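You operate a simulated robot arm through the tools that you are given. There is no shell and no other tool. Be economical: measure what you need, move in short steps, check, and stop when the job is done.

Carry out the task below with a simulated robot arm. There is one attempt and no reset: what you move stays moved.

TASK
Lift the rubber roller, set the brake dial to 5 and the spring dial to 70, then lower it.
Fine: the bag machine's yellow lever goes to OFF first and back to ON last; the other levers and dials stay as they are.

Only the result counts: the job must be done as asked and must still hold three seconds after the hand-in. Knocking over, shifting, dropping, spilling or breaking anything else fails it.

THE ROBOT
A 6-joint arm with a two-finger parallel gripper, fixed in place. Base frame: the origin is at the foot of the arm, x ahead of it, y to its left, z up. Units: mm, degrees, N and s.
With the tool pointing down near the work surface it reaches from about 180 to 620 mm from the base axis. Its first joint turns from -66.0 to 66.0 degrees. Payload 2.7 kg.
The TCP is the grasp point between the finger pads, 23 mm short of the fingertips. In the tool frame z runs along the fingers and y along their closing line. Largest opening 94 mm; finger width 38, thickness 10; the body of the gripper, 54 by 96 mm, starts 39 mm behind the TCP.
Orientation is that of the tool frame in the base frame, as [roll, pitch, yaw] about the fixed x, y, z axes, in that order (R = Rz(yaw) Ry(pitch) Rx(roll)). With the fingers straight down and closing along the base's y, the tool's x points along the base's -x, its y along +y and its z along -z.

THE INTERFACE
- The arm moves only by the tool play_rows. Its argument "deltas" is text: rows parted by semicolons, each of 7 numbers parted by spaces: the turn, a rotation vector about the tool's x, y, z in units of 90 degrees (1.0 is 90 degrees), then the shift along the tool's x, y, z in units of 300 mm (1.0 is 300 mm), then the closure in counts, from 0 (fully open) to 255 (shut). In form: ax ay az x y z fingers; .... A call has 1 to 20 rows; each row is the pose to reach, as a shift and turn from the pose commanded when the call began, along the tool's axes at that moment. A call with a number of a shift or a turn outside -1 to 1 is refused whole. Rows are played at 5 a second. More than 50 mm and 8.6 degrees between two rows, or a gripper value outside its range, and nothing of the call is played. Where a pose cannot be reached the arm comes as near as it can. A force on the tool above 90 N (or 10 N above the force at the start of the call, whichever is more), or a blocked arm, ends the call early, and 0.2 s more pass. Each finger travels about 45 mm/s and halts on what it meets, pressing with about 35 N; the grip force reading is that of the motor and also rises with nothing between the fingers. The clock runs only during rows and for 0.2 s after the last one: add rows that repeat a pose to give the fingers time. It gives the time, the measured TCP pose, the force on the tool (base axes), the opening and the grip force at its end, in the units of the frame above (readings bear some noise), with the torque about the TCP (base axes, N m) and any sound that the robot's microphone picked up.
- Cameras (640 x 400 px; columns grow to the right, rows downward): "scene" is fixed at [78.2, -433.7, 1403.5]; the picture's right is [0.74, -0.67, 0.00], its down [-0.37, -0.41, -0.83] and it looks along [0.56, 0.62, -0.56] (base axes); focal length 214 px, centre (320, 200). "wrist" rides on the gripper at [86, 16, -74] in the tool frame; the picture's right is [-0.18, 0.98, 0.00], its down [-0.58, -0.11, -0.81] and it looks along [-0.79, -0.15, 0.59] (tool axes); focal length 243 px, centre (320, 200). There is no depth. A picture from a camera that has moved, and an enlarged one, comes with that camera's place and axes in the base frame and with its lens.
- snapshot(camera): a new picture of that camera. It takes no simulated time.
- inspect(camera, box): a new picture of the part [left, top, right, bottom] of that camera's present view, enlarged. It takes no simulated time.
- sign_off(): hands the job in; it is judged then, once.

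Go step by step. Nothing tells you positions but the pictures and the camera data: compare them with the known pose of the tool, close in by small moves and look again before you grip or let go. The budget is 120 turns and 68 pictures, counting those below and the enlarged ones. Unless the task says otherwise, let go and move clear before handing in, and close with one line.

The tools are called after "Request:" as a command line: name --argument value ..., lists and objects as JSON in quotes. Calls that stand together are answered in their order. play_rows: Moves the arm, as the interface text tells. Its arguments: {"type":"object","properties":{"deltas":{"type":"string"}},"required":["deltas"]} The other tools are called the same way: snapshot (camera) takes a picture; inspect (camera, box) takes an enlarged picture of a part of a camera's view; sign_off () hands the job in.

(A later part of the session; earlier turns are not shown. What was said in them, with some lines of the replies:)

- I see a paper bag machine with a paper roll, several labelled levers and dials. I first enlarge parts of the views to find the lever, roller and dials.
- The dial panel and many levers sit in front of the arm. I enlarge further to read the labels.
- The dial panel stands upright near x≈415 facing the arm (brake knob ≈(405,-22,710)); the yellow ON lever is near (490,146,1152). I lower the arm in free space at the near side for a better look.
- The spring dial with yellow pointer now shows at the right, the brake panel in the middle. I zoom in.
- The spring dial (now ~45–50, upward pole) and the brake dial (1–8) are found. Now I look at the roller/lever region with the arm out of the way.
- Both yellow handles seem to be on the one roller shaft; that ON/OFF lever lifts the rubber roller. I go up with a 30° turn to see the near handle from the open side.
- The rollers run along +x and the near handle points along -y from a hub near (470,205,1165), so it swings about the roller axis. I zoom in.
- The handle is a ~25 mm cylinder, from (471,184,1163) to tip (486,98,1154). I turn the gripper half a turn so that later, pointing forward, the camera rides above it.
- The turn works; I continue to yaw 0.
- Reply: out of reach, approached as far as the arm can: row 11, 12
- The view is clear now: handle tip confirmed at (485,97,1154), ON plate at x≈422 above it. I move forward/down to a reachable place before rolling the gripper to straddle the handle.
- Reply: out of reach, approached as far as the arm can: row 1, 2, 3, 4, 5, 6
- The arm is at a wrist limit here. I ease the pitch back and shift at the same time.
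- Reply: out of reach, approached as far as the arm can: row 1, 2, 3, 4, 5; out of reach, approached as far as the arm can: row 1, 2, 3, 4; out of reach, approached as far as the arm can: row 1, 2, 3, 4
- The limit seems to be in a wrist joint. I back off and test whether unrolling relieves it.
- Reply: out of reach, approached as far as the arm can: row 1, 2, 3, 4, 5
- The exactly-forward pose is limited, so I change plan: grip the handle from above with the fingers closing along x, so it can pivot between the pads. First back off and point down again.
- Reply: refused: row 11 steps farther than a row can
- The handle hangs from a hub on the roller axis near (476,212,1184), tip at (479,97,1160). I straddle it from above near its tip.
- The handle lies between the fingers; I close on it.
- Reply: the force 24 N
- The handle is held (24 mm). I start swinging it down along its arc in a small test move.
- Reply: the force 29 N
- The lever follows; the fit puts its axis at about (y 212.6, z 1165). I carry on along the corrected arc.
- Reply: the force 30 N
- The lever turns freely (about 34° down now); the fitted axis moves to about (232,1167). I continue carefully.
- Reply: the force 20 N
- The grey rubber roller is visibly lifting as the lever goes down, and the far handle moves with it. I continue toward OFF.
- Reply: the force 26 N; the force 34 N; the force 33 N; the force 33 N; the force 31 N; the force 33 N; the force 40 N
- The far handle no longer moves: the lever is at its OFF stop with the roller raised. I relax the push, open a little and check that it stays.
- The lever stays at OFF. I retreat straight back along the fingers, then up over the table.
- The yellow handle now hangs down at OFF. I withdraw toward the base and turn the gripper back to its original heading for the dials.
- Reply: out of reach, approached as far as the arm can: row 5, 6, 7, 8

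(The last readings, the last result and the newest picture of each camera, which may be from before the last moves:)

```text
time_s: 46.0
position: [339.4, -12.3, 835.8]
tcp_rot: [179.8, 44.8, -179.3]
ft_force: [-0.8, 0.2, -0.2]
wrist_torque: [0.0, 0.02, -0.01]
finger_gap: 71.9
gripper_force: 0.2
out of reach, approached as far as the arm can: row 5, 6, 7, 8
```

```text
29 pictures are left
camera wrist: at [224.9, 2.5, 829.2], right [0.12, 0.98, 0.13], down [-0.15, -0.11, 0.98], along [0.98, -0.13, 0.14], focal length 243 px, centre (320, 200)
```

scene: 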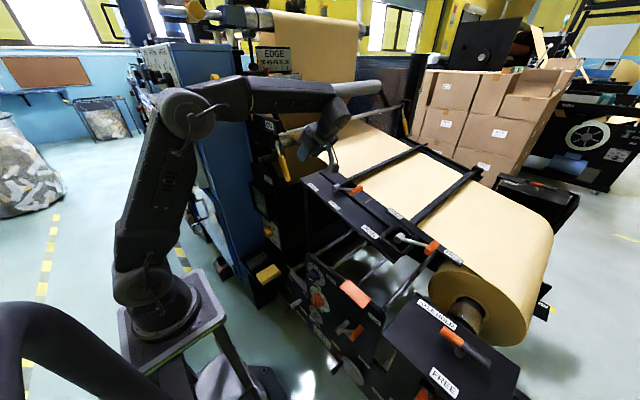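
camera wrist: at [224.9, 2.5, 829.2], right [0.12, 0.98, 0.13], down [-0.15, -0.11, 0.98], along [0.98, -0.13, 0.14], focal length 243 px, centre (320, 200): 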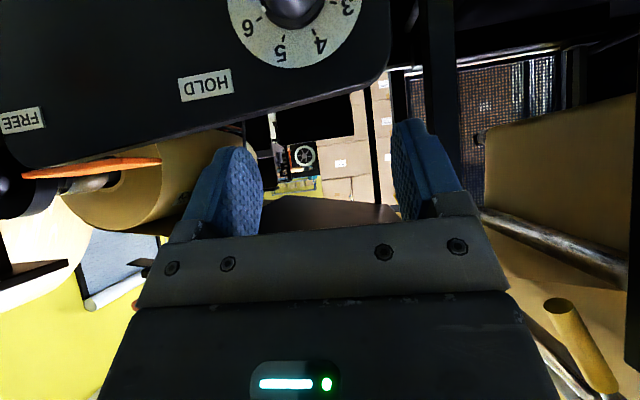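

Good head-on view; the brake dial centre is about (415,-20,715). I lower so that it comes into full view.

Request:
play_rows --deltas "0 0 0.004 0.08 0 0.08 60; 0 0 0.008 0.17 0 0.17 60; 0 0 0.008 0.2 -0.01 0.2 60"

Request:
snapshot --camera "wrist"

```text
time_s: 46.8
position: [339.5, -15.3, 753.2]
tcp_rot: [179.3, 44.9, 179.8]
ft_force: [0.5, -0.2, -0.6]
wrist_torque: [-0.01, 0.0, 0.01]
finger_gap: 71.9
gripper_force: 0.1
```

```text
28 pictures are left
camera wrist: at [225.0, 1.2, 744.7], right [0.12, 0.98, 0.14], down [-0.16, -0.12, 0.98], along [0.98, -0.14, 0.14], focal length 243 px, centre (320, 200)
```

wrist: 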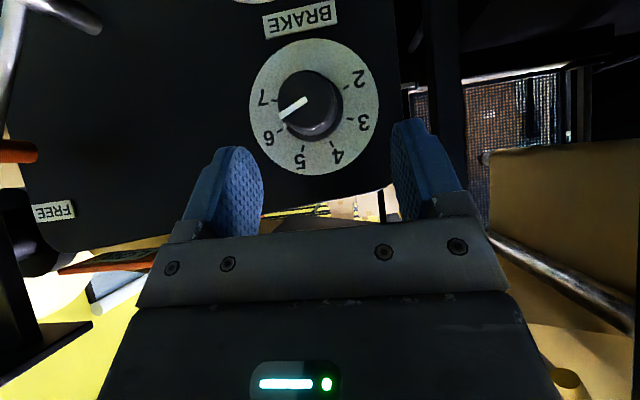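

Request:
inspect --camera "wrist" --box '[234, 20, 394, 180]'

```text
2.50 times, centred on (314, 100) of wrist
camera zoom: at [225.0, 1.2, 744.7], right [0.12, 0.98, 0.14], down [-0.16, -0.12, 0.98], along [0.98, -0.14, 0.14], focal length 606 px, centre (335, 450)
```

zoom: 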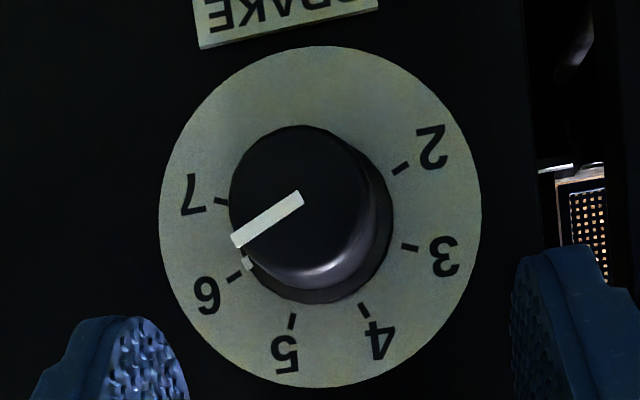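

The brake knob sits at about (y −23, z 699), cap front x≈401, disc x≈428; it points at 6, with 45° per number, so it needs 45° back. I line up in front with a +22° lead so the turn stays in a mild range.

Request:
play_rows --deltas "-0.05 0 0.05 0.03 -0.01 0.05 60; -0.10 0 0.10 0.06 -0.02 0.10 60; -0.15 0 0.15 0.092 -0.022 0.139 60; -0.177 0 0.177 0.092 -0.022 0.139 60; -0.177 0 0.177 0.092 -0.022 0.139 60"

Request:
snapshot --camera "wrist"

```text
time_s: 48.0
position: [348.8, -21.0, 703.1]
tcp_rot: [148.9, 40.4, 158.9]
ft_force: [-0.3, 0.1, 0.8]
wrist_torque: [0.03, 0.02, -0.01]
finger_gap: 71.9
gripper_force: 0.1
```

```text
26 pictures are left
camera wrist: at [234.1, -3.1, 702.0], right [0.13, 0.85, 0.51], down [-0.15, -0.49, 0.86], along [0.98, -0.19, 0.07], focal length 243 px, centre (320, 200)
```

wrist: 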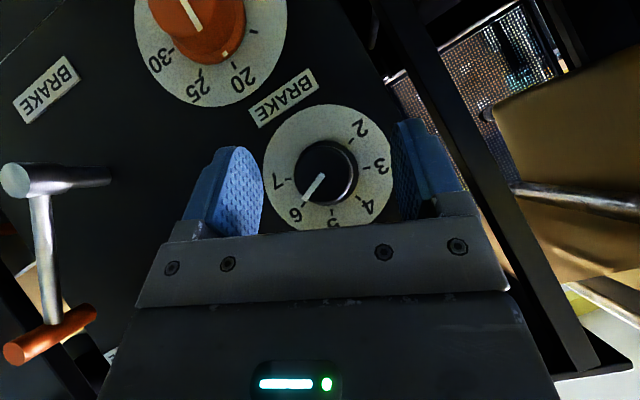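

Request:
play_rows --deltas "0 0 0 -0.04 -0.011 0.038 60; 0 0 0 -0.08 -0.011 0.075 60; 0 0 0 -0.1 -0.011 0.093 60; 0 0 0 -0.115 -0.011 0.108 60; 0 0 0 -0.115 -0.011 0.108 60"

Request:
snapshot --camera "wrist"

```text
time_s: 49.2
position: [395.3, -24.0, 703.6]
tcp_rot: [149.0, 40.4, 158.9]
ft_force: [-0.4, -0.2, 0.1]
wrist_torque: [0.01, -0.01, 0.01]
finger_gap: 71.8
gripper_force: 0.1
```

```text
25 pictures are left
camera wrist: at [281.6, -6.5, 702.3], right [0.13, 0.85, 0.5], down [-0.15, -0.49, 0.86], along [0.98, -0.19, 0.07], focal length 243 px, centre (320, 200)
```

wrist: 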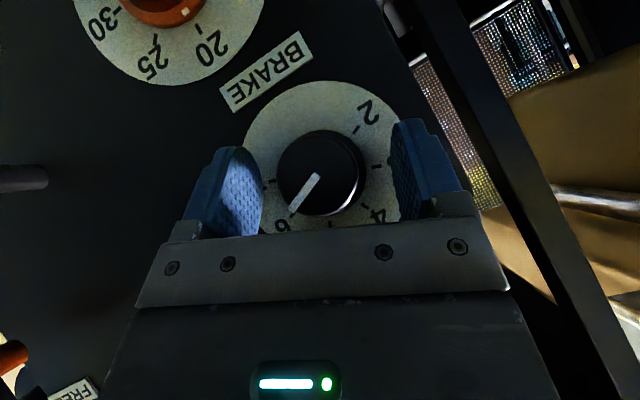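

The knob is centred between the fingers with no contact. I close on it.

Request:
play_rows --deltas "0 0 0 0 0 0 110; 0 0 0 0 0 0 150; 0 0 0 0 0 0 190; 0 0 0 0 0 0 220; 0 0 0 0 0 0 220"

```text
time_s: 50.4
position: [394.5, -26.1, 702.3]
tcp_rot: [149.1, 40.4, 158.8]
ft_force: [7.2, -21.0, -9.3]
wrist_torque: [-0.07, 0.37, -0.63]
finger_gap: 49.3
gripper_force: 45.3
```

The fingers hold the skirt (49 mm). I turn about the dial axis by −45°.

Request:
play_rows --deltas "0 0 0 0 -0.008 0 225; 0.06 0 -0.06 0 -0.006 0 225; 0.12 0 -0.12 0.001 -0.004 0.001 225; 0.18 0 -0.18 0.001 -0.002 0.001 225; 0.24 0 -0.24 0.002 0 0.002 225; 0.30 0 -0.30 0.003 0.001 0.003 225; 0.354 0 -0.354 0.003 0.002 0.003 225; 0.354 0 -0.354 0.003 0.002 0.003 225"

Request:
snapshot --camera "wrist"

```text
time_s: 52.2
position: [394.8, -24.6, 703.5]
tcp_rot: [-150.3, 40.8, -159.2]
ft_force: [-12.1, -1.4, 21.2]
wrist_torque: [0.01, -0.77, -0.83]
finger_gap: 49.5
gripper_force: 45.1
```

```text
24 pictures are left
camera wrist: at [281.2, -12.0, 689.1], right [0.12, 0.96, -0.25], down [-0.16, 0.27, 0.95], along [0.98, -0.08, 0.19], focal length 243 px, centre (320, 200)
```

wrist: 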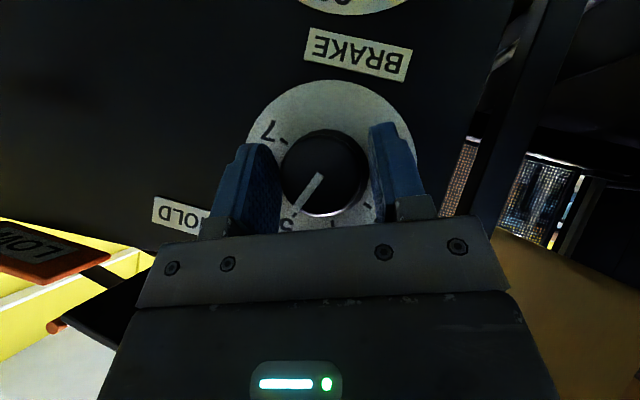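

The pointer now appears at 5. I open, retreat and check.

Request:
play_rows --deltas "0 0 0 0 0 0 150; 0 0 0 0 0 0 100; 0 0 0 0 0 0 60; 0 0 0 0 0 0 60; 0 0 0 0.05 0 -0.05 60; 0 0 0 0.1 0 -0.1 60; 0 0 0 0.13 0 -0.13 60"

Request:
inspect --camera "wrist" --box '[234, 80, 414, 240]'

```text
time_s: 53.8
position: [341.3, -24.2, 702.3]
tcp_rot: [-150.4, 40.9, -159.2]
ft_force: [0.0, -0.2, -0.1]
wrist_torque: [0.02, 0.05, -0.02]
finger_gap: 72.1
gripper_force: 0.2
```

```text
2.50 times, centred on (324, 160) of wrist
camera zoom: at [226.2, -12.4, 689.4], right [0.12, 0.96, -0.25], down [-0.16, 0.26, 0.95], along [0.98, -0.08, 0.18], focal length 606 px, centre (310, 300)
```

zoom: 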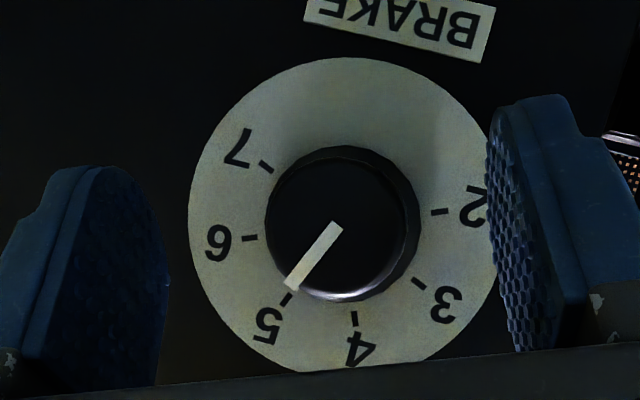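

Brake reads 5. I rise and cross over to the spring dial near (395,272,740), staying high to avoid the pedal box.

Request:
play_rows --deltas "-0.04 0 0.04 -0.08 -0.05 -0.08 60; -0.08 0 0.08 -0.16 -0.1 -0.16 60; -0.12 0 0.12 -0.25 -0.145 -0.25 60; -0.177 0 0.177 -0.325 -0.19 -0.325 60; -0.177 0 0.177 -0.36 -0.06 -0.36 60; -0.177 0 0.177 -0.40 0.08 -0.40 60; -0.177 0 0.177 -0.44 0.22 -0.44 60; -0.177 0 0.177 -0.48 0.35 -0.48 60; -0.177 0 0.177 -0.52 0.48 -0.52 60; -0.177 0 0.177 -0.56 0.60 -0.56 60; -0.177 0 0.177 -0.586 0.70 -0.586 60"

Request:
snapshot --camera "wrist"

```text
time_s: 56.2
position: [339.0, 263.9, 854.6]
tcp_rot: [179.3, 44.7, 179.8]
ft_force: [0.5, -0.6, -0.1]
wrist_torque: [-0.03, -0.01, 0.02]
finger_gap: 71.9
gripper_force: 0.1
out of reach, approached as far as the arm can: row 4
```

```text
22 pictures are left
camera wrist: at [225.0, 280.6, 846.6], right [0.12, 0.98, 0.14], down [-0.15, -0.12, 0.98], along [0.98, -0.14, 0.14], focal length 243 px, centre (320, 200)
```

wrist: 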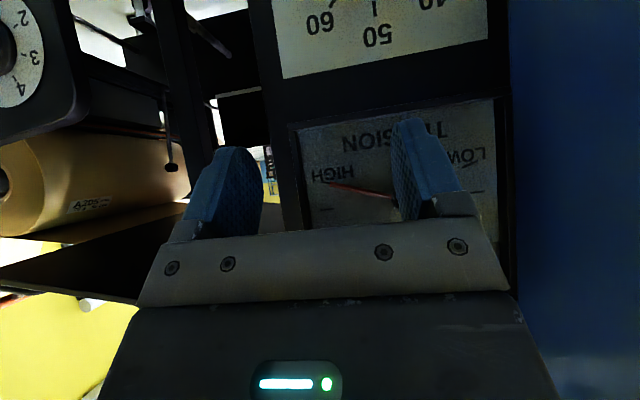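

Request:
play_rows --deltas "0 0 0 0.08 0 0.08 60; 0 0 0 0.16 0 0.16 60; 0 0 0 0.224 0 0.224 60; 0 0 0 0.224 0 0.224 60"

Request:
snapshot --camera "wrist"

```text
time_s: 57.2
position: [339.8, 264.6, 759.5]
tcp_rot: [179.2, 44.9, 179.8]
ft_force: [0.3, -0.5, -0.4]
wrist_torque: [-0.02, 0.01, -0.06]
finger_gap: 71.8
gripper_force: 0.1
```

```text
21 pictures are left
camera wrist: at [225.2, 280.8, 751.5], right [0.12, 0.98, 0.14], down [-0.16, -0.12, 0.98], along [0.98, -0.14, 0.14], focal length 243 px, centre (320, 200)
```

wrist: 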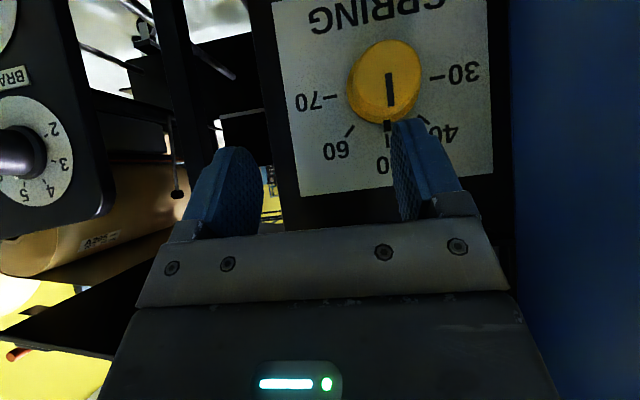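

The spring pointer is at 50 (45° per 10), so 70 needs +90°. I take one scene close-up to fix its depth.

Request:
inspect --camera "scene" --box '[250, 210, 290, 250]'

Request:
inspect --camera "wrist" --box '[280, 0, 480, 150]'

```text
10.00 times, centred on (270, 230) of scene
camera zoom: at [78.2, -433.7, 1403.5], right [0.74, -0.67, 0.0], down [-0.37, -0.41, -0.83], along [0.56, 0.62, -0.56], focal length 2145 px, centre (820, -100)
```

zoom: 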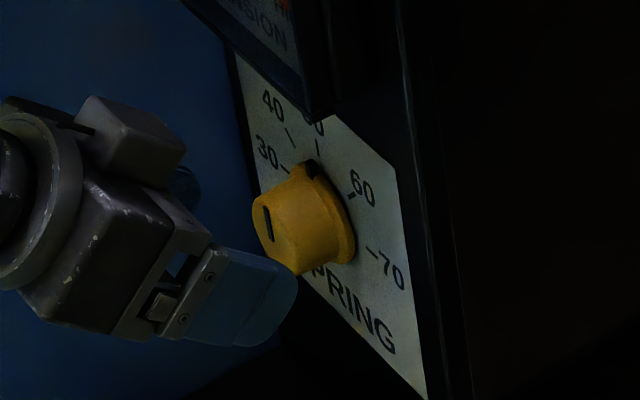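

```text
2.67 times, centred on (380, 75) of wrist
camera zoom: at [225.2, 280.8, 751.5], right [0.12, 0.98, 0.14], down [-0.16, -0.12, 0.98], along [0.98, -0.14, 0.14], focal length 647 px, centre (160, 533)
```

zoom: 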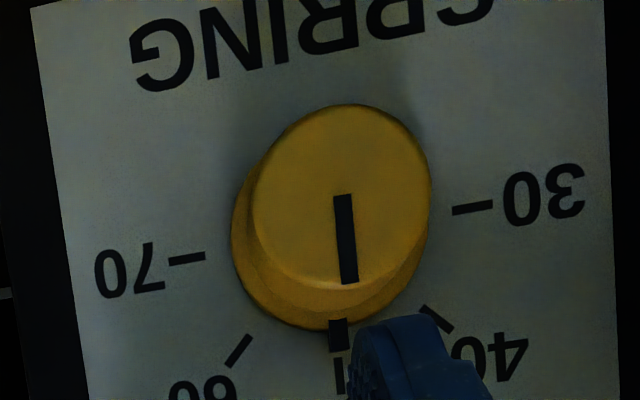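

Triangulation puts the spring knob axis at (y 312.5, z 698.6), cap front x≈401, plate x≈431. I line up in front of it.

Request:
play_rows --deltas "0 0 0 0.04 0.05 0.05 40; 0 0 0 0.08 0.11 0.10 25; 0 0 0 0.123 0.16 0.147 25; 0 0 0 0.123 0.16 0.147 25"

Request:
snapshot --camera "wrist"

```text
time_s: 58.2
position: [344.6, 313.7, 702.8]
tcp_rot: [179.2, 44.9, 179.7]
ft_force: [-0.2, 0.4, 0.2]
wrist_torque: [-0.01, -0.01, 0.0]
finger_gap: 84.7
gripper_force: 0.2
```

```text
18 pictures are left
camera wrist: at [229.4, 329.6, 694.7], right [0.12, 0.98, 0.14], down [-0.15, -0.12, 0.98], along [0.98, -0.14, 0.14], focal length 243 px, centre (320, 200)
```

wrist: 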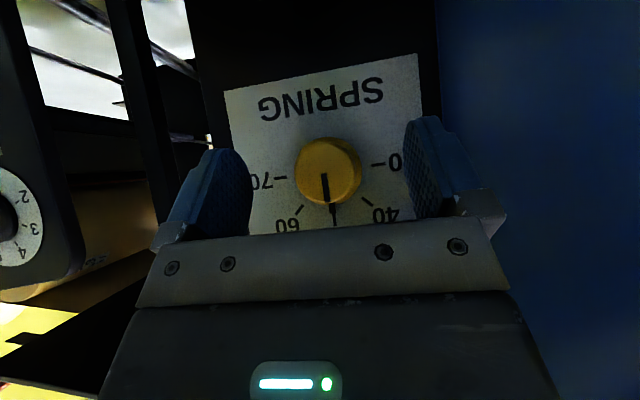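

Request:
play_rows --deltas "0 0 0 -0.04 0 0.04 25; 0 0 0 -0.08 0 0.08 25; 0 0 0 -0.10 0 0.10 25; 0 0 0 -0.12 0 0.12 25; 0 0 0 -0.12 0 0.12 80; 0 0 0 -0.12 0 0.12 120; 0 0 0 -0.12 0 0.12 160; 0 0 0 -0.12 0 0.12 200; 0 0 0 -0.12 0 0.12 210"

Request:
snapshot --camera "wrist"

```text
time_s: 60.2
position: [395.1, 309.2, 700.4]
tcp_rot: [179.4, 44.7, 179.7]
ft_force: [5.3, -28.3, -0.6]
wrist_torque: [-0.04, -0.33, -0.92]
finger_gap: 53.3
gripper_force: 45.0
```

```text
17 pictures are left
camera wrist: at [280.7, 327.2, 693.6], right [0.13, 0.98, 0.14], down [-0.16, -0.12, 0.98], along [0.98, -0.15, 0.14], focal length 243 px, centre (320, 200)
```

wrist: 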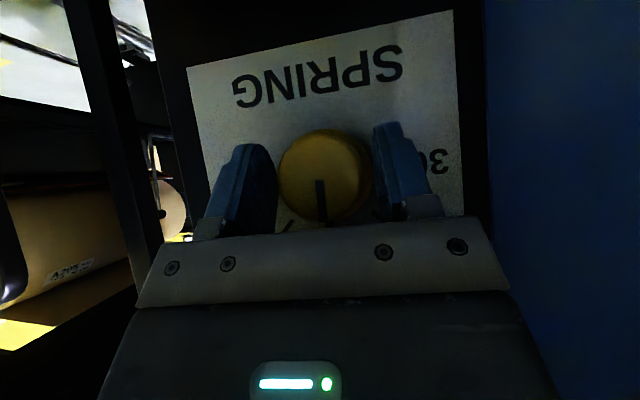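

Held at 53 mm; the true axis is near y 309.5. I turn +45° about the dial axis (half of the needed turn).

Request:
play_rows --deltas "0 0 0 -0.12 0 0.12 215"

```text
refused: row 1 steps farther than a row can; nothing moved
```

Request:
play_rows --deltas "0 0 0 0 -0.010 0 220; -0.06 0 0.06 0 -0.012 0 220; -0.12 0 0.12 0 -0.013 0 220; -0.18 0 0.18 0.001 -0.015 0.001 220; -0.24 0 0.24 0.001 -0.016 0.001 220; -0.30 0 0.30 0.002 -0.018 0.002 220; -0.354 0 0.354 0.002 -0.019 0.002 220; -0.354 0 0.354 0.002 -0.019 0.002 220"

Request:
snapshot --camera "wrist"

```text
time_s: 62.0
position: [393.2, 308.0, 700.9]
tcp_rot: [125.0, 29.2, 145.3]
ft_force: [18.0, 16.4, -32.1]
wrist_torque: [0.02, 1.06, 0.5]
finger_gap: 53.5
gripper_force: 44.8
```

```text
16 pictures are left
camera wrist: at [279.8, 325.8, 707.5], right [0.13, 0.6, 0.79], down [-0.15, -0.78, 0.61], along [0.98, -0.2, -0.01], focal length 243 px, centre (320, 200)
```

wrist: 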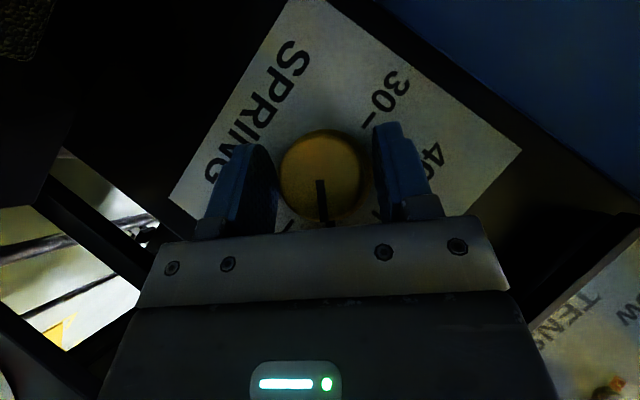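

The pointer turned to 60. I open in place, turn the open gripper back 45° and re-grip.

Request:
play_rows --deltas "0 0 0 0 0 0 150; 0 0 0 0 0 0 90; 0 0 0 0 0 0 40; 0 0 0 0 0 0 25; 0 0 0 0 0 0 25; 0.06 0 -0.06 0 0.001 0 25; 0.12 0 -0.12 0.001 0.003 0.001 25; 0.18 0 -0.18 0.001 0.004 0.001 25; 0.24 0 -0.24 0.002 0.006 0.002 25; 0.30 0 -0.30 0.002 0.007 0.002 25; 0.354 0 -0.354 0.0025 0.008 0.0025 25; 0.354 0 -0.354 0.0025 0.008 0.0025 25"

Request:
inspect --camera "wrist" --box '[180, 90, 460, 240]'

```text
time_s: 64.6
position: [394.6, 309.5, 703.6]
tcp_rot: [179.3, 44.7, 179.7]
ft_force: [-0.3, -0.3, 0.0]
wrist_torque: [0.0, 0.03, 0.03]
finger_gap: 84.8
gripper_force: 0.1
```

```text
2.29 times, centred on (320, 165) of wrist
camera zoom: at [279.8, 326.5, 694.7], right [0.12, 0.98, 0.14], down [-0.15, -0.12, 0.98], along [0.98, -0.14, 0.14], focal length 555 px, centre (320, 280)
```

zoom: 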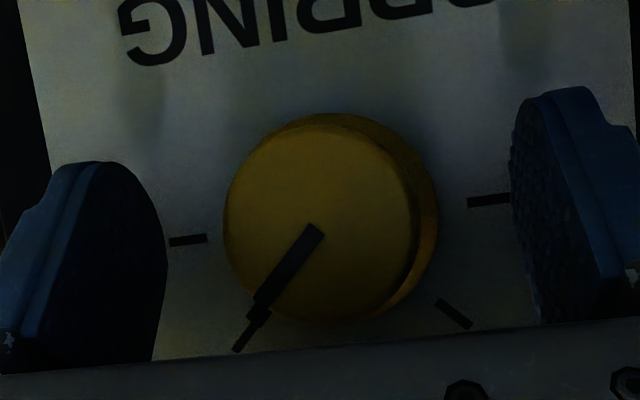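

It points exactly at 60. I re-grip and turn another 45°.

Request:
play_rows --deltas "0 0 0 0 0 0 80; 0 0 0 0 0 0 120; 0 0 0 0 0 0 160; 0 0 0 0 0 0 200; 0 0 0 0 0 0 215; 0 0 0 0 0 0 220; -0.06 0 0.06 0 -0.001 0 220; -0.12 0 0.12 0 -0.003 0 220; -0.18 0 0.18 0.001 -0.004 0.001 220; -0.24 0 0.24 0.001 -0.006 0.001 220; -0.30 0 0.30 0.002 -0.007 0.002 220; -0.354 0 0.354 0.002 -0.008 0.002 220; -0.354 0 0.354 0.002 -0.008 0.002 220"

Request:
play_rows --deltas "0 0 0 0 0 0 150; 0 0 0 0 0 0 90; 0 0 0 0 0 0 40; 0 0 0 0 0 0 25; 0 0 0 0 0 0 25; 0 0 0 0.06 0 -0.06 25; 0.06 0 -0.06 0.12 0 -0.12 25; 0.12 0 -0.12 0.12 0.003 -0.12 25; 0.18 0 -0.18 0.12 0.004 -0.12 25; 0.24 0 -0.24 0.12 0.006 -0.12 25; 0.30 0 -0.30 0.12 0.007 -0.12 25; 0.354 0 -0.354 0.12 0.008 -0.12 25; 0.354 0 -0.354 0.12 0.008 -0.12 25"

Request:
inspect --camera "wrist" --box '[180, 60, 460, 240]'

```text
time_s: 67.4
position: [393.4, 307.0, 702.0]
tcp_rot: [124.8, 29.5, 145.1]
ft_force: [-15.4, 3.2, 2.5]
wrist_torque: [0.0, -0.66, 0.62]
finger_gap: 52.8
gripper_force: 44.8
```

```text
time_s: 70.2
position: [342.6, 309.1, 703.7]
tcp_rot: [179.3, 44.8, 179.8]
ft_force: [-0.4, 0.6, 0.7]
wrist_torque: [0.01, 0.0, 0.0]
finger_gap: 84.8
gripper_force: 0.1
```

```text
2.22 times, centred on (320, 150) of wrist
camera zoom: at [229.3, 325.3, 695.7], right [0.12, 0.98, 0.14], down [-0.15, -0.12, 0.98], along [0.98, -0.14, 0.14], focal length 539 px, centre (320, 311)
```

zoom: 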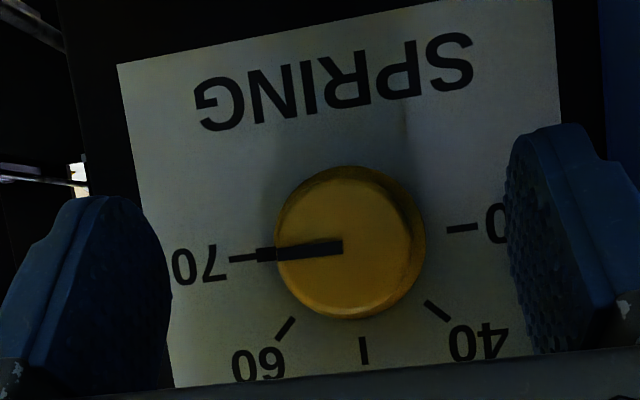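

Spring reads 70. Now I go back up toward the lever: rise, cross to the centre.

Request:
play_rows --deltas "0 0 0 -0.1 -0.03 -0.1 60; 0 0 0 -0.2 -0.06 -0.2 60; 0 0 0 -0.3 -0.1 -0.3 60; 0 0 0 -0.36 -0.2 -0.36 60; 0 0 0 -0.36 -0.35 -0.36 60; 0 0 0 -0.36 -0.5 -0.36 60; 0 0 0 -0.36 -0.65 -0.36 60; 0 0 0 -0.36 -0.8 -0.36 60; 0 0 0 -0.36 -0.9 -0.36 60; 0 0 0 -0.36 -1.0 -0.36 60"

Request:
play_rows --deltas "0 0.08 0 -0.06 0 -0.1 60; 0 0.16 0 -0.12 0 -0.2 60; 0 0.24 0 -0.2 0 -0.3 60; 0 0.32 0 -0.3 0 -0.4 60; 0 0.40 0 -0.4 0 -0.5 60; 0 0.48 0 -0.5 0 -0.6 60; 0 0.5 0 -0.58 0 -0.68 60"

```text
time_s: 72.4
position: [346.2, 4.7, 852.6]
tcp_rot: [179.2, 44.8, 179.8]
ft_force: [0.0, -0.1, -0.9]
wrist_torque: [-0.01, 0.0, 0.0]
finger_gap: 71.9
gripper_force: 0.1
```

```text
time_s: 74.0
position: [325.5, 5.0, 1121.9]
tcp_rot: [179.3, -0.2, -179.6]
ft_force: [0.3, 0.1, 0.0]
wrist_torque: [-0.01, 0.01, 0.06]
finger_gap: 71.8
gripper_force: 0.1
out of reach, approached as far as the arm can: row 2
```

Request:
play_rows --deltas "0 0 -0.09 0 0 0 100; 0 0 -0.18 0 0 0 130; 0 0 -0.27 0 0 0 158; 0 0 -0.36 0 0 0 158; 0 0 -0.45 0 0 0 158; 0 0 -0.54 0 0 0 158; 0 0 -0.63 0 0 0 158; 0 0 -0.72 0 0 0 158; 0 0 -0.81 0 0 0 158; 0 0 -0.90 0 0 0 158; 0 0 -0.995 0 0 0 158"

```text
time_s: 76.4
position: [325.4, 4.1, 1121.0]
tcp_rot: [179.8, 0.6, -89.9]
ft_force: [-0.1, -0.1, 0.0]
wrist_torque: [0.0, -0.04, 0.02]
finger_gap: 35.8
gripper_force: 0.1
```

Request:
play_rows --deltas "0 -0.08 0 0 -0.1 -0.08 158; 0 -0.16 0 0 -0.2 -0.117 158; 0 -0.24 0 0 -0.32 -0.117 158; 0 -0.32 0 -0.05 -0.43 -0.117 158; 0 -0.40 0 -0.13 -0.514 -0.117 158; 0 -0.462 0 -0.203 -0.514 -0.117 158; 0 -0.462 0 -0.203 -0.514 -0.117 158"

Request:
snapshot --camera "wrist"

```text
time_s: 78.0
position: [480.1, 66.9, 1153.1]
tcp_rot: [179.7, 42.2, -90.2]
ft_force: [-0.5, -0.4, -0.2]
wrist_torque: [-0.02, -0.02, -0.03]
finger_gap: 35.8
gripper_force: 0.0
```

```text
13 pictures are left
camera wrist: at [463.5, -47.6, 1152.2], right [-0.98, 0.14, 0.13], down [0.11, -0.11, 0.99], along [0.15, 0.98, 0.09], focal length 243 px, centre (320, 200)
```

wrist: 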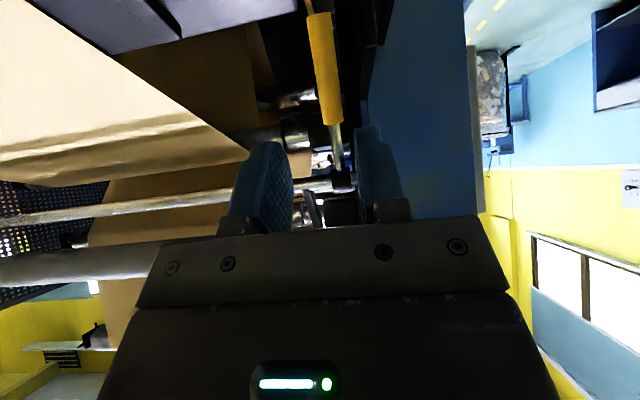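

The handle still hangs at OFF. I approach along the same line as I retreated.

Request:
play_rows --deltas "0 -0.05 0 -0.02 0 0.08 158; 0 -0.10 0 -0.04 0 0.16 158; 0 -0.149 0 -0.064 0 0.242 158; 0 -0.149 0 -0.087 0 0.34 158; 0 -0.149 0 -0.11 0 0.44 158; 0 -0.149 0 -0.134 0 0.54 158; 0 -0.149 0 -0.150 0 0.61 158; 0 -0.149 0 -0.157 0 0.64 158; 0 -0.149 0 -0.157 0 0.64 158"

Request:
snapshot --camera "wrist"

```text
time_s: 80.0
position: [481.0, 228.5, 1045.0]
tcp_rot: [179.6, 55.5, -90.4]
ft_force: [-0.8, 0.4, 0.0]
wrist_torque: [0.03, 0.03, 0.02]
finger_gap: 35.6
gripper_force: 0.0
```

```text
12 pictures are left
camera wrist: at [463.6, 119.4, 1016.1], right [-0.98, 0.11, 0.16], down [0.11, -0.34, 0.94], along [0.15, 0.94, 0.32], focal length 243 px, centre (320, 200)
```

wrist: 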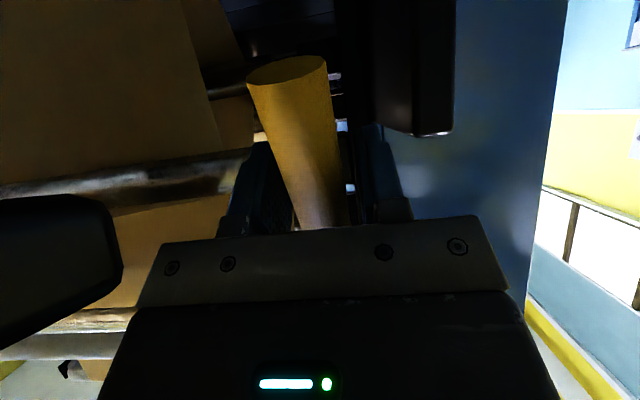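

Request:
play_rows --deltas "0 0 0 0 0 0 180; 0 0 0 0 0 0 210; 0 0 0 0 0 0 235; 0 0 0 0 0 0 235; 0 0 0 0 0 0 235"

```text
time_s: 81.2
position: [480.1, 229.4, 1045.8]
tcp_rot: [179.7, 55.4, -90.3]
ft_force: [-2.6, 0.6, -2.0]
wrist_torque: [0.04, -0.67, 0.35]
finger_gap: 23.9
gripper_force: 45.3
```

Gripped. I swing the lever back up along the fitted arc, first part.

Request:
play_rows --deltas "0 0.01 0 0.013 0 -0.022 235; 0 0.03 0 0.029 0 -0.054 235; 0 0.05 0 0.042 0 -0.087 235; 0 0.07 0 0.053 0 -0.120 235; 0 0.085 0 0.060 0 -0.155 235; 0 0.085 0 0.060 0 -0.155 235"

```text
time_s: 82.6
position: [479.9, 180.8, 1055.1]
tcp_rot: [179.7, 48.0, -90.3]
ft_force: [5.2, 19.5, 7.2]
wrist_torque: [-0.75, -0.7, 0.4]
finger_gap: 23.8
gripper_force: 45.1
```

Request:
play_rows --deltas "0 0.02 0 0.007 0 -0.024 235; 0 0.035 0 0.012 0 -0.048 235; 0 0.05 0 0.015 0 -0.077 235; 0 0.07 0 0.017 0 -0.105 235; 0 0.085 0 0.0165 0 -0.133 235; 0 0.10 0 0.015 0 -0.161 235; 0 0.12 0 0.011 0 -0.189 235; 0 0.135 0 0.005 0 -0.217 235; 0 0.15 0 -0.003 0 -0.244 235; 0 0.17 0 -0.012 0 -0.271 235; 0 0.17 0 -0.012 0 -0.271 235"

Request:
snapshot --camera "wrist"

```text
time_s: 85.0
position: [480.6, 122.8, 1112.1]
tcp_rot: [179.7, 32.5, -90.3]
ft_force: [12.1, 19.4, -5.9]
wrist_torque: [-1.22, -0.34, 0.74]
finger_gap: 24.1
gripper_force: 45.1
```

```text
11 pictures are left
camera wrist: at [463.6, 10.8, 1129.6], right [-0.98, 0.16, 0.1], down [0.11, 0.06, 0.99], along [0.15, 0.99, -0.07], focal length 243 px, centre (320, 200)
```

wrist: 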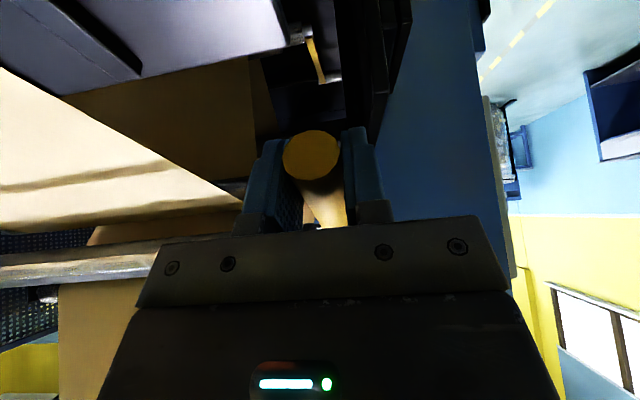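

Request:
play_rows --deltas "0 0 0 -0.005 0 -0.028 235; 0 0 0 -0.011 0 -0.056 235; 0 0 0 -0.019 0 -0.083 235; 0 0 0 -0.029 0 -0.109 235; 0 0 0 -0.038 0 -0.129 235; 0 0 0 -0.047 0 -0.148 235; 0 0 0 -0.047 0 -0.148 235"

Request:
inspect --camera "scene" --box '[380, 80, 460, 130]'

```text
time_s: 86.6
position: [480.5, 109.8, 1160.1]
tcp_rot: [179.9, 32.5, -90.3]
ft_force: [0.2, 2.2, -5.3]
wrist_torque: [-1.39, -0.08, 0.83]
finger_gap: 24.1
gripper_force: 45.4
```

```text
8.00 times, centred on (420, 105) of scene
camera zoom: at [78.3, -433.6, 1403.5], right [0.74, -0.67, 0.0], down [-0.37, -0.41, -0.83], along [0.56, 0.62, -0.56], focal length 1716 px, centre (-480, 960)
```

zoom: 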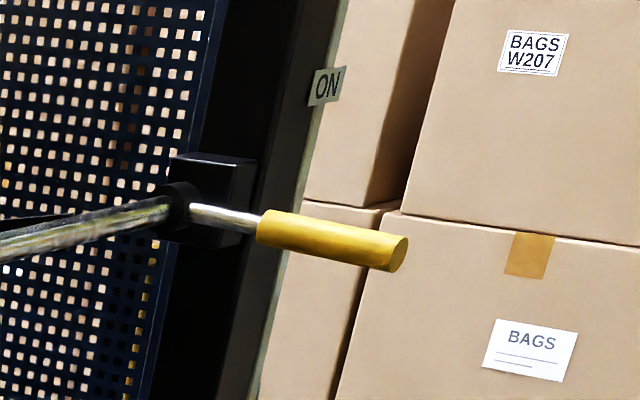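

It is ~3° short of the starting ON position; I lift a bit further to the stop.

Request:
play_rows --deltas "0 0 0 -0.006 0 -0.009 235; 0 0 0 -0.012 0 -0.018 235; 0 0 0 -0.017 0 -0.027 235; 0 0 0 -0.017 0 -0.027 235"

Request:
inspect --camera "scene" --box '[380, 80, 460, 130]'

```text
time_s: 87.6
position: [480.7, 110.6, 1166.4]
tcp_rot: [179.4, 32.5, -90.4]
ft_force: [-2.6, -5.0, -20.9]
wrist_torque: [-0.87, -0.1, 0.62]
finger_gap: 23.6
gripper_force: 44.7
```

```text
8.00 times, centred on (420, 105) of scene
camera zoom: at [78.5, -433.8, 1403.5], right [0.74, -0.67, 0.0], down [-0.37, -0.41, -0.83], along [0.56, 0.62, -0.56], focal length 1716 px, centre (-480, 960)
```

zoom: 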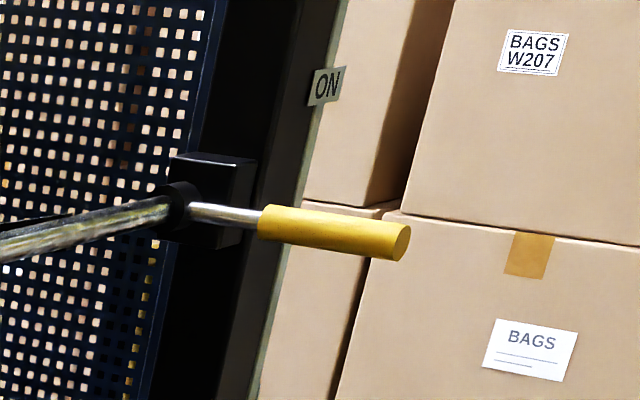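

The far handle is back exactly at its original ON position, against the stop. I release and retreat.

Request:
play_rows --deltas "0 0 0 0 0 0 200; 0 0 0 0 0 0 160; 0 0 0 0 0 0 125; 0 0 0 0 0 0 120; 0 0 0 0 0 0 120; 0 0 0 0 0 -0.06 120; 0 0 0 0.01 0 -0.15 120; 0 0 0 0.03 0 -0.26 120; 0 0 0 0.05 0 -0.38 120; 0 0 0 0.10 0 -0.45 120"

Request:
snapshot --camera "scene"

Request:
inspect --camera "scene" --box '[380, 80, 460, 130]'

```text
time_s: 89.8
position: [480.9, 12.6, 1265.3]
tcp_rot: [179.6, 32.6, -90.2]
ft_force: [-0.4, -0.5, 0.3]
wrist_torque: [-0.02, -0.01, -0.02]
finger_gap: 49.7
gripper_force: 0.1
```

```text
8 pictures are left
```

scene: 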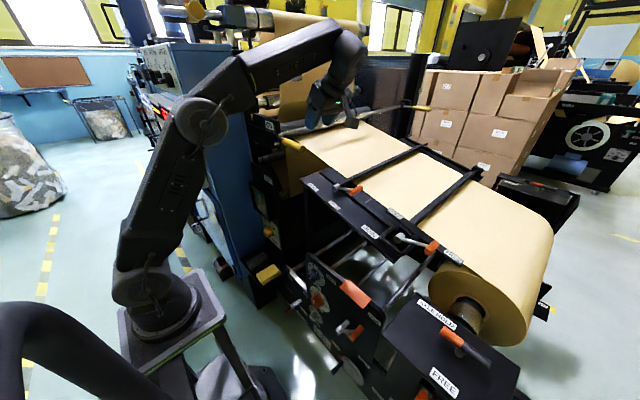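

```text
8.00 times, centred on (420, 105) of scene
camera zoom: at [78.2, -433.7, 1403.5], right [0.74, -0.67, 0.0], down [-0.37, -0.41, -0.83], along [0.56, 0.62, -0.56], focal length 1716 px, centre (-480, 960)
```

zoom: 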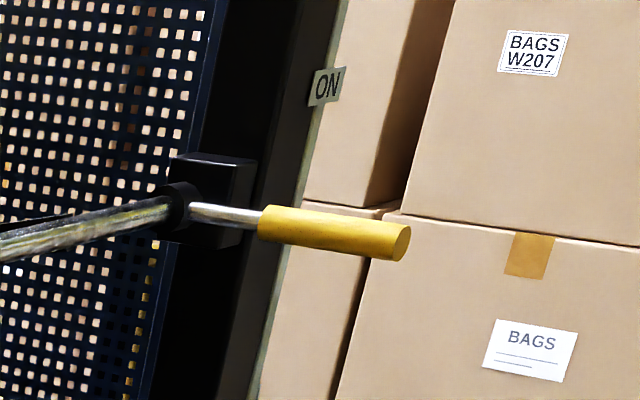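

The lever holds at ON with the arm clear. One last check of both dials.

Request:
inspect --camera "scene" --box '[295, 255, 385, 311]'

Request:
inspect --camera "scene" --box '[250, 210, 290, 250]'

```text
7.11 times, centred on (340, 283) of scene
camera zoom: at [78.2, -433.7, 1403.5], right [0.74, -0.67, 0.0], down [-0.37, -0.41, -0.83], along [0.56, 0.62, -0.56], focal length 1525 px, centre (178, -390)
```

zoom: 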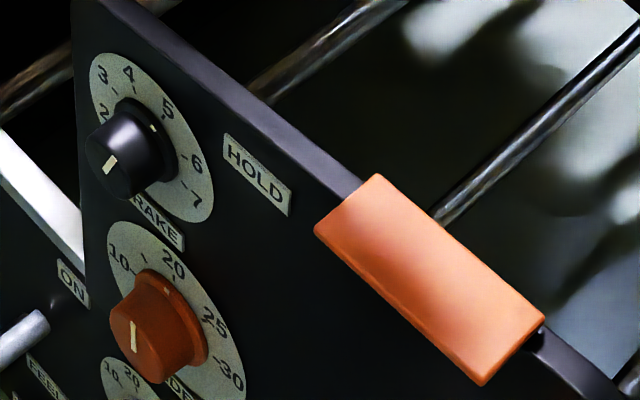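

```text
10.00 times, centred on (270, 230) of scene
camera zoom: at [78.2, -433.7, 1403.5], right [0.74, -0.67, 0.0], down [-0.37, -0.41, -0.83], along [0.56, 0.62, -0.56], focal length 2145 px, centre (820, -100)
```

zoom: 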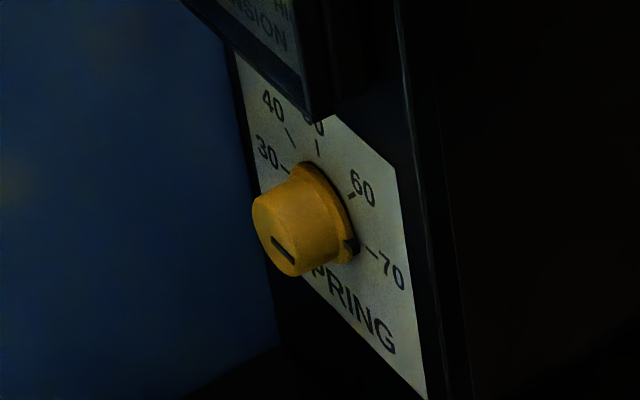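

Brake reads 5, spring reads 70, the yellow lever is at ON, and nothing else has changed. I hand in.

Request:
sign_off

```text
The job is handed in.
```

The job is done: I put the yellow lever to OFF, which lifted the rubber roller, set the brake dial to 5 and the spring dial to 70, then put the lever back to ON, which lowered it. The last pictures showed both dials on their marks and the lever back at its starting ON position, with the arm clear.
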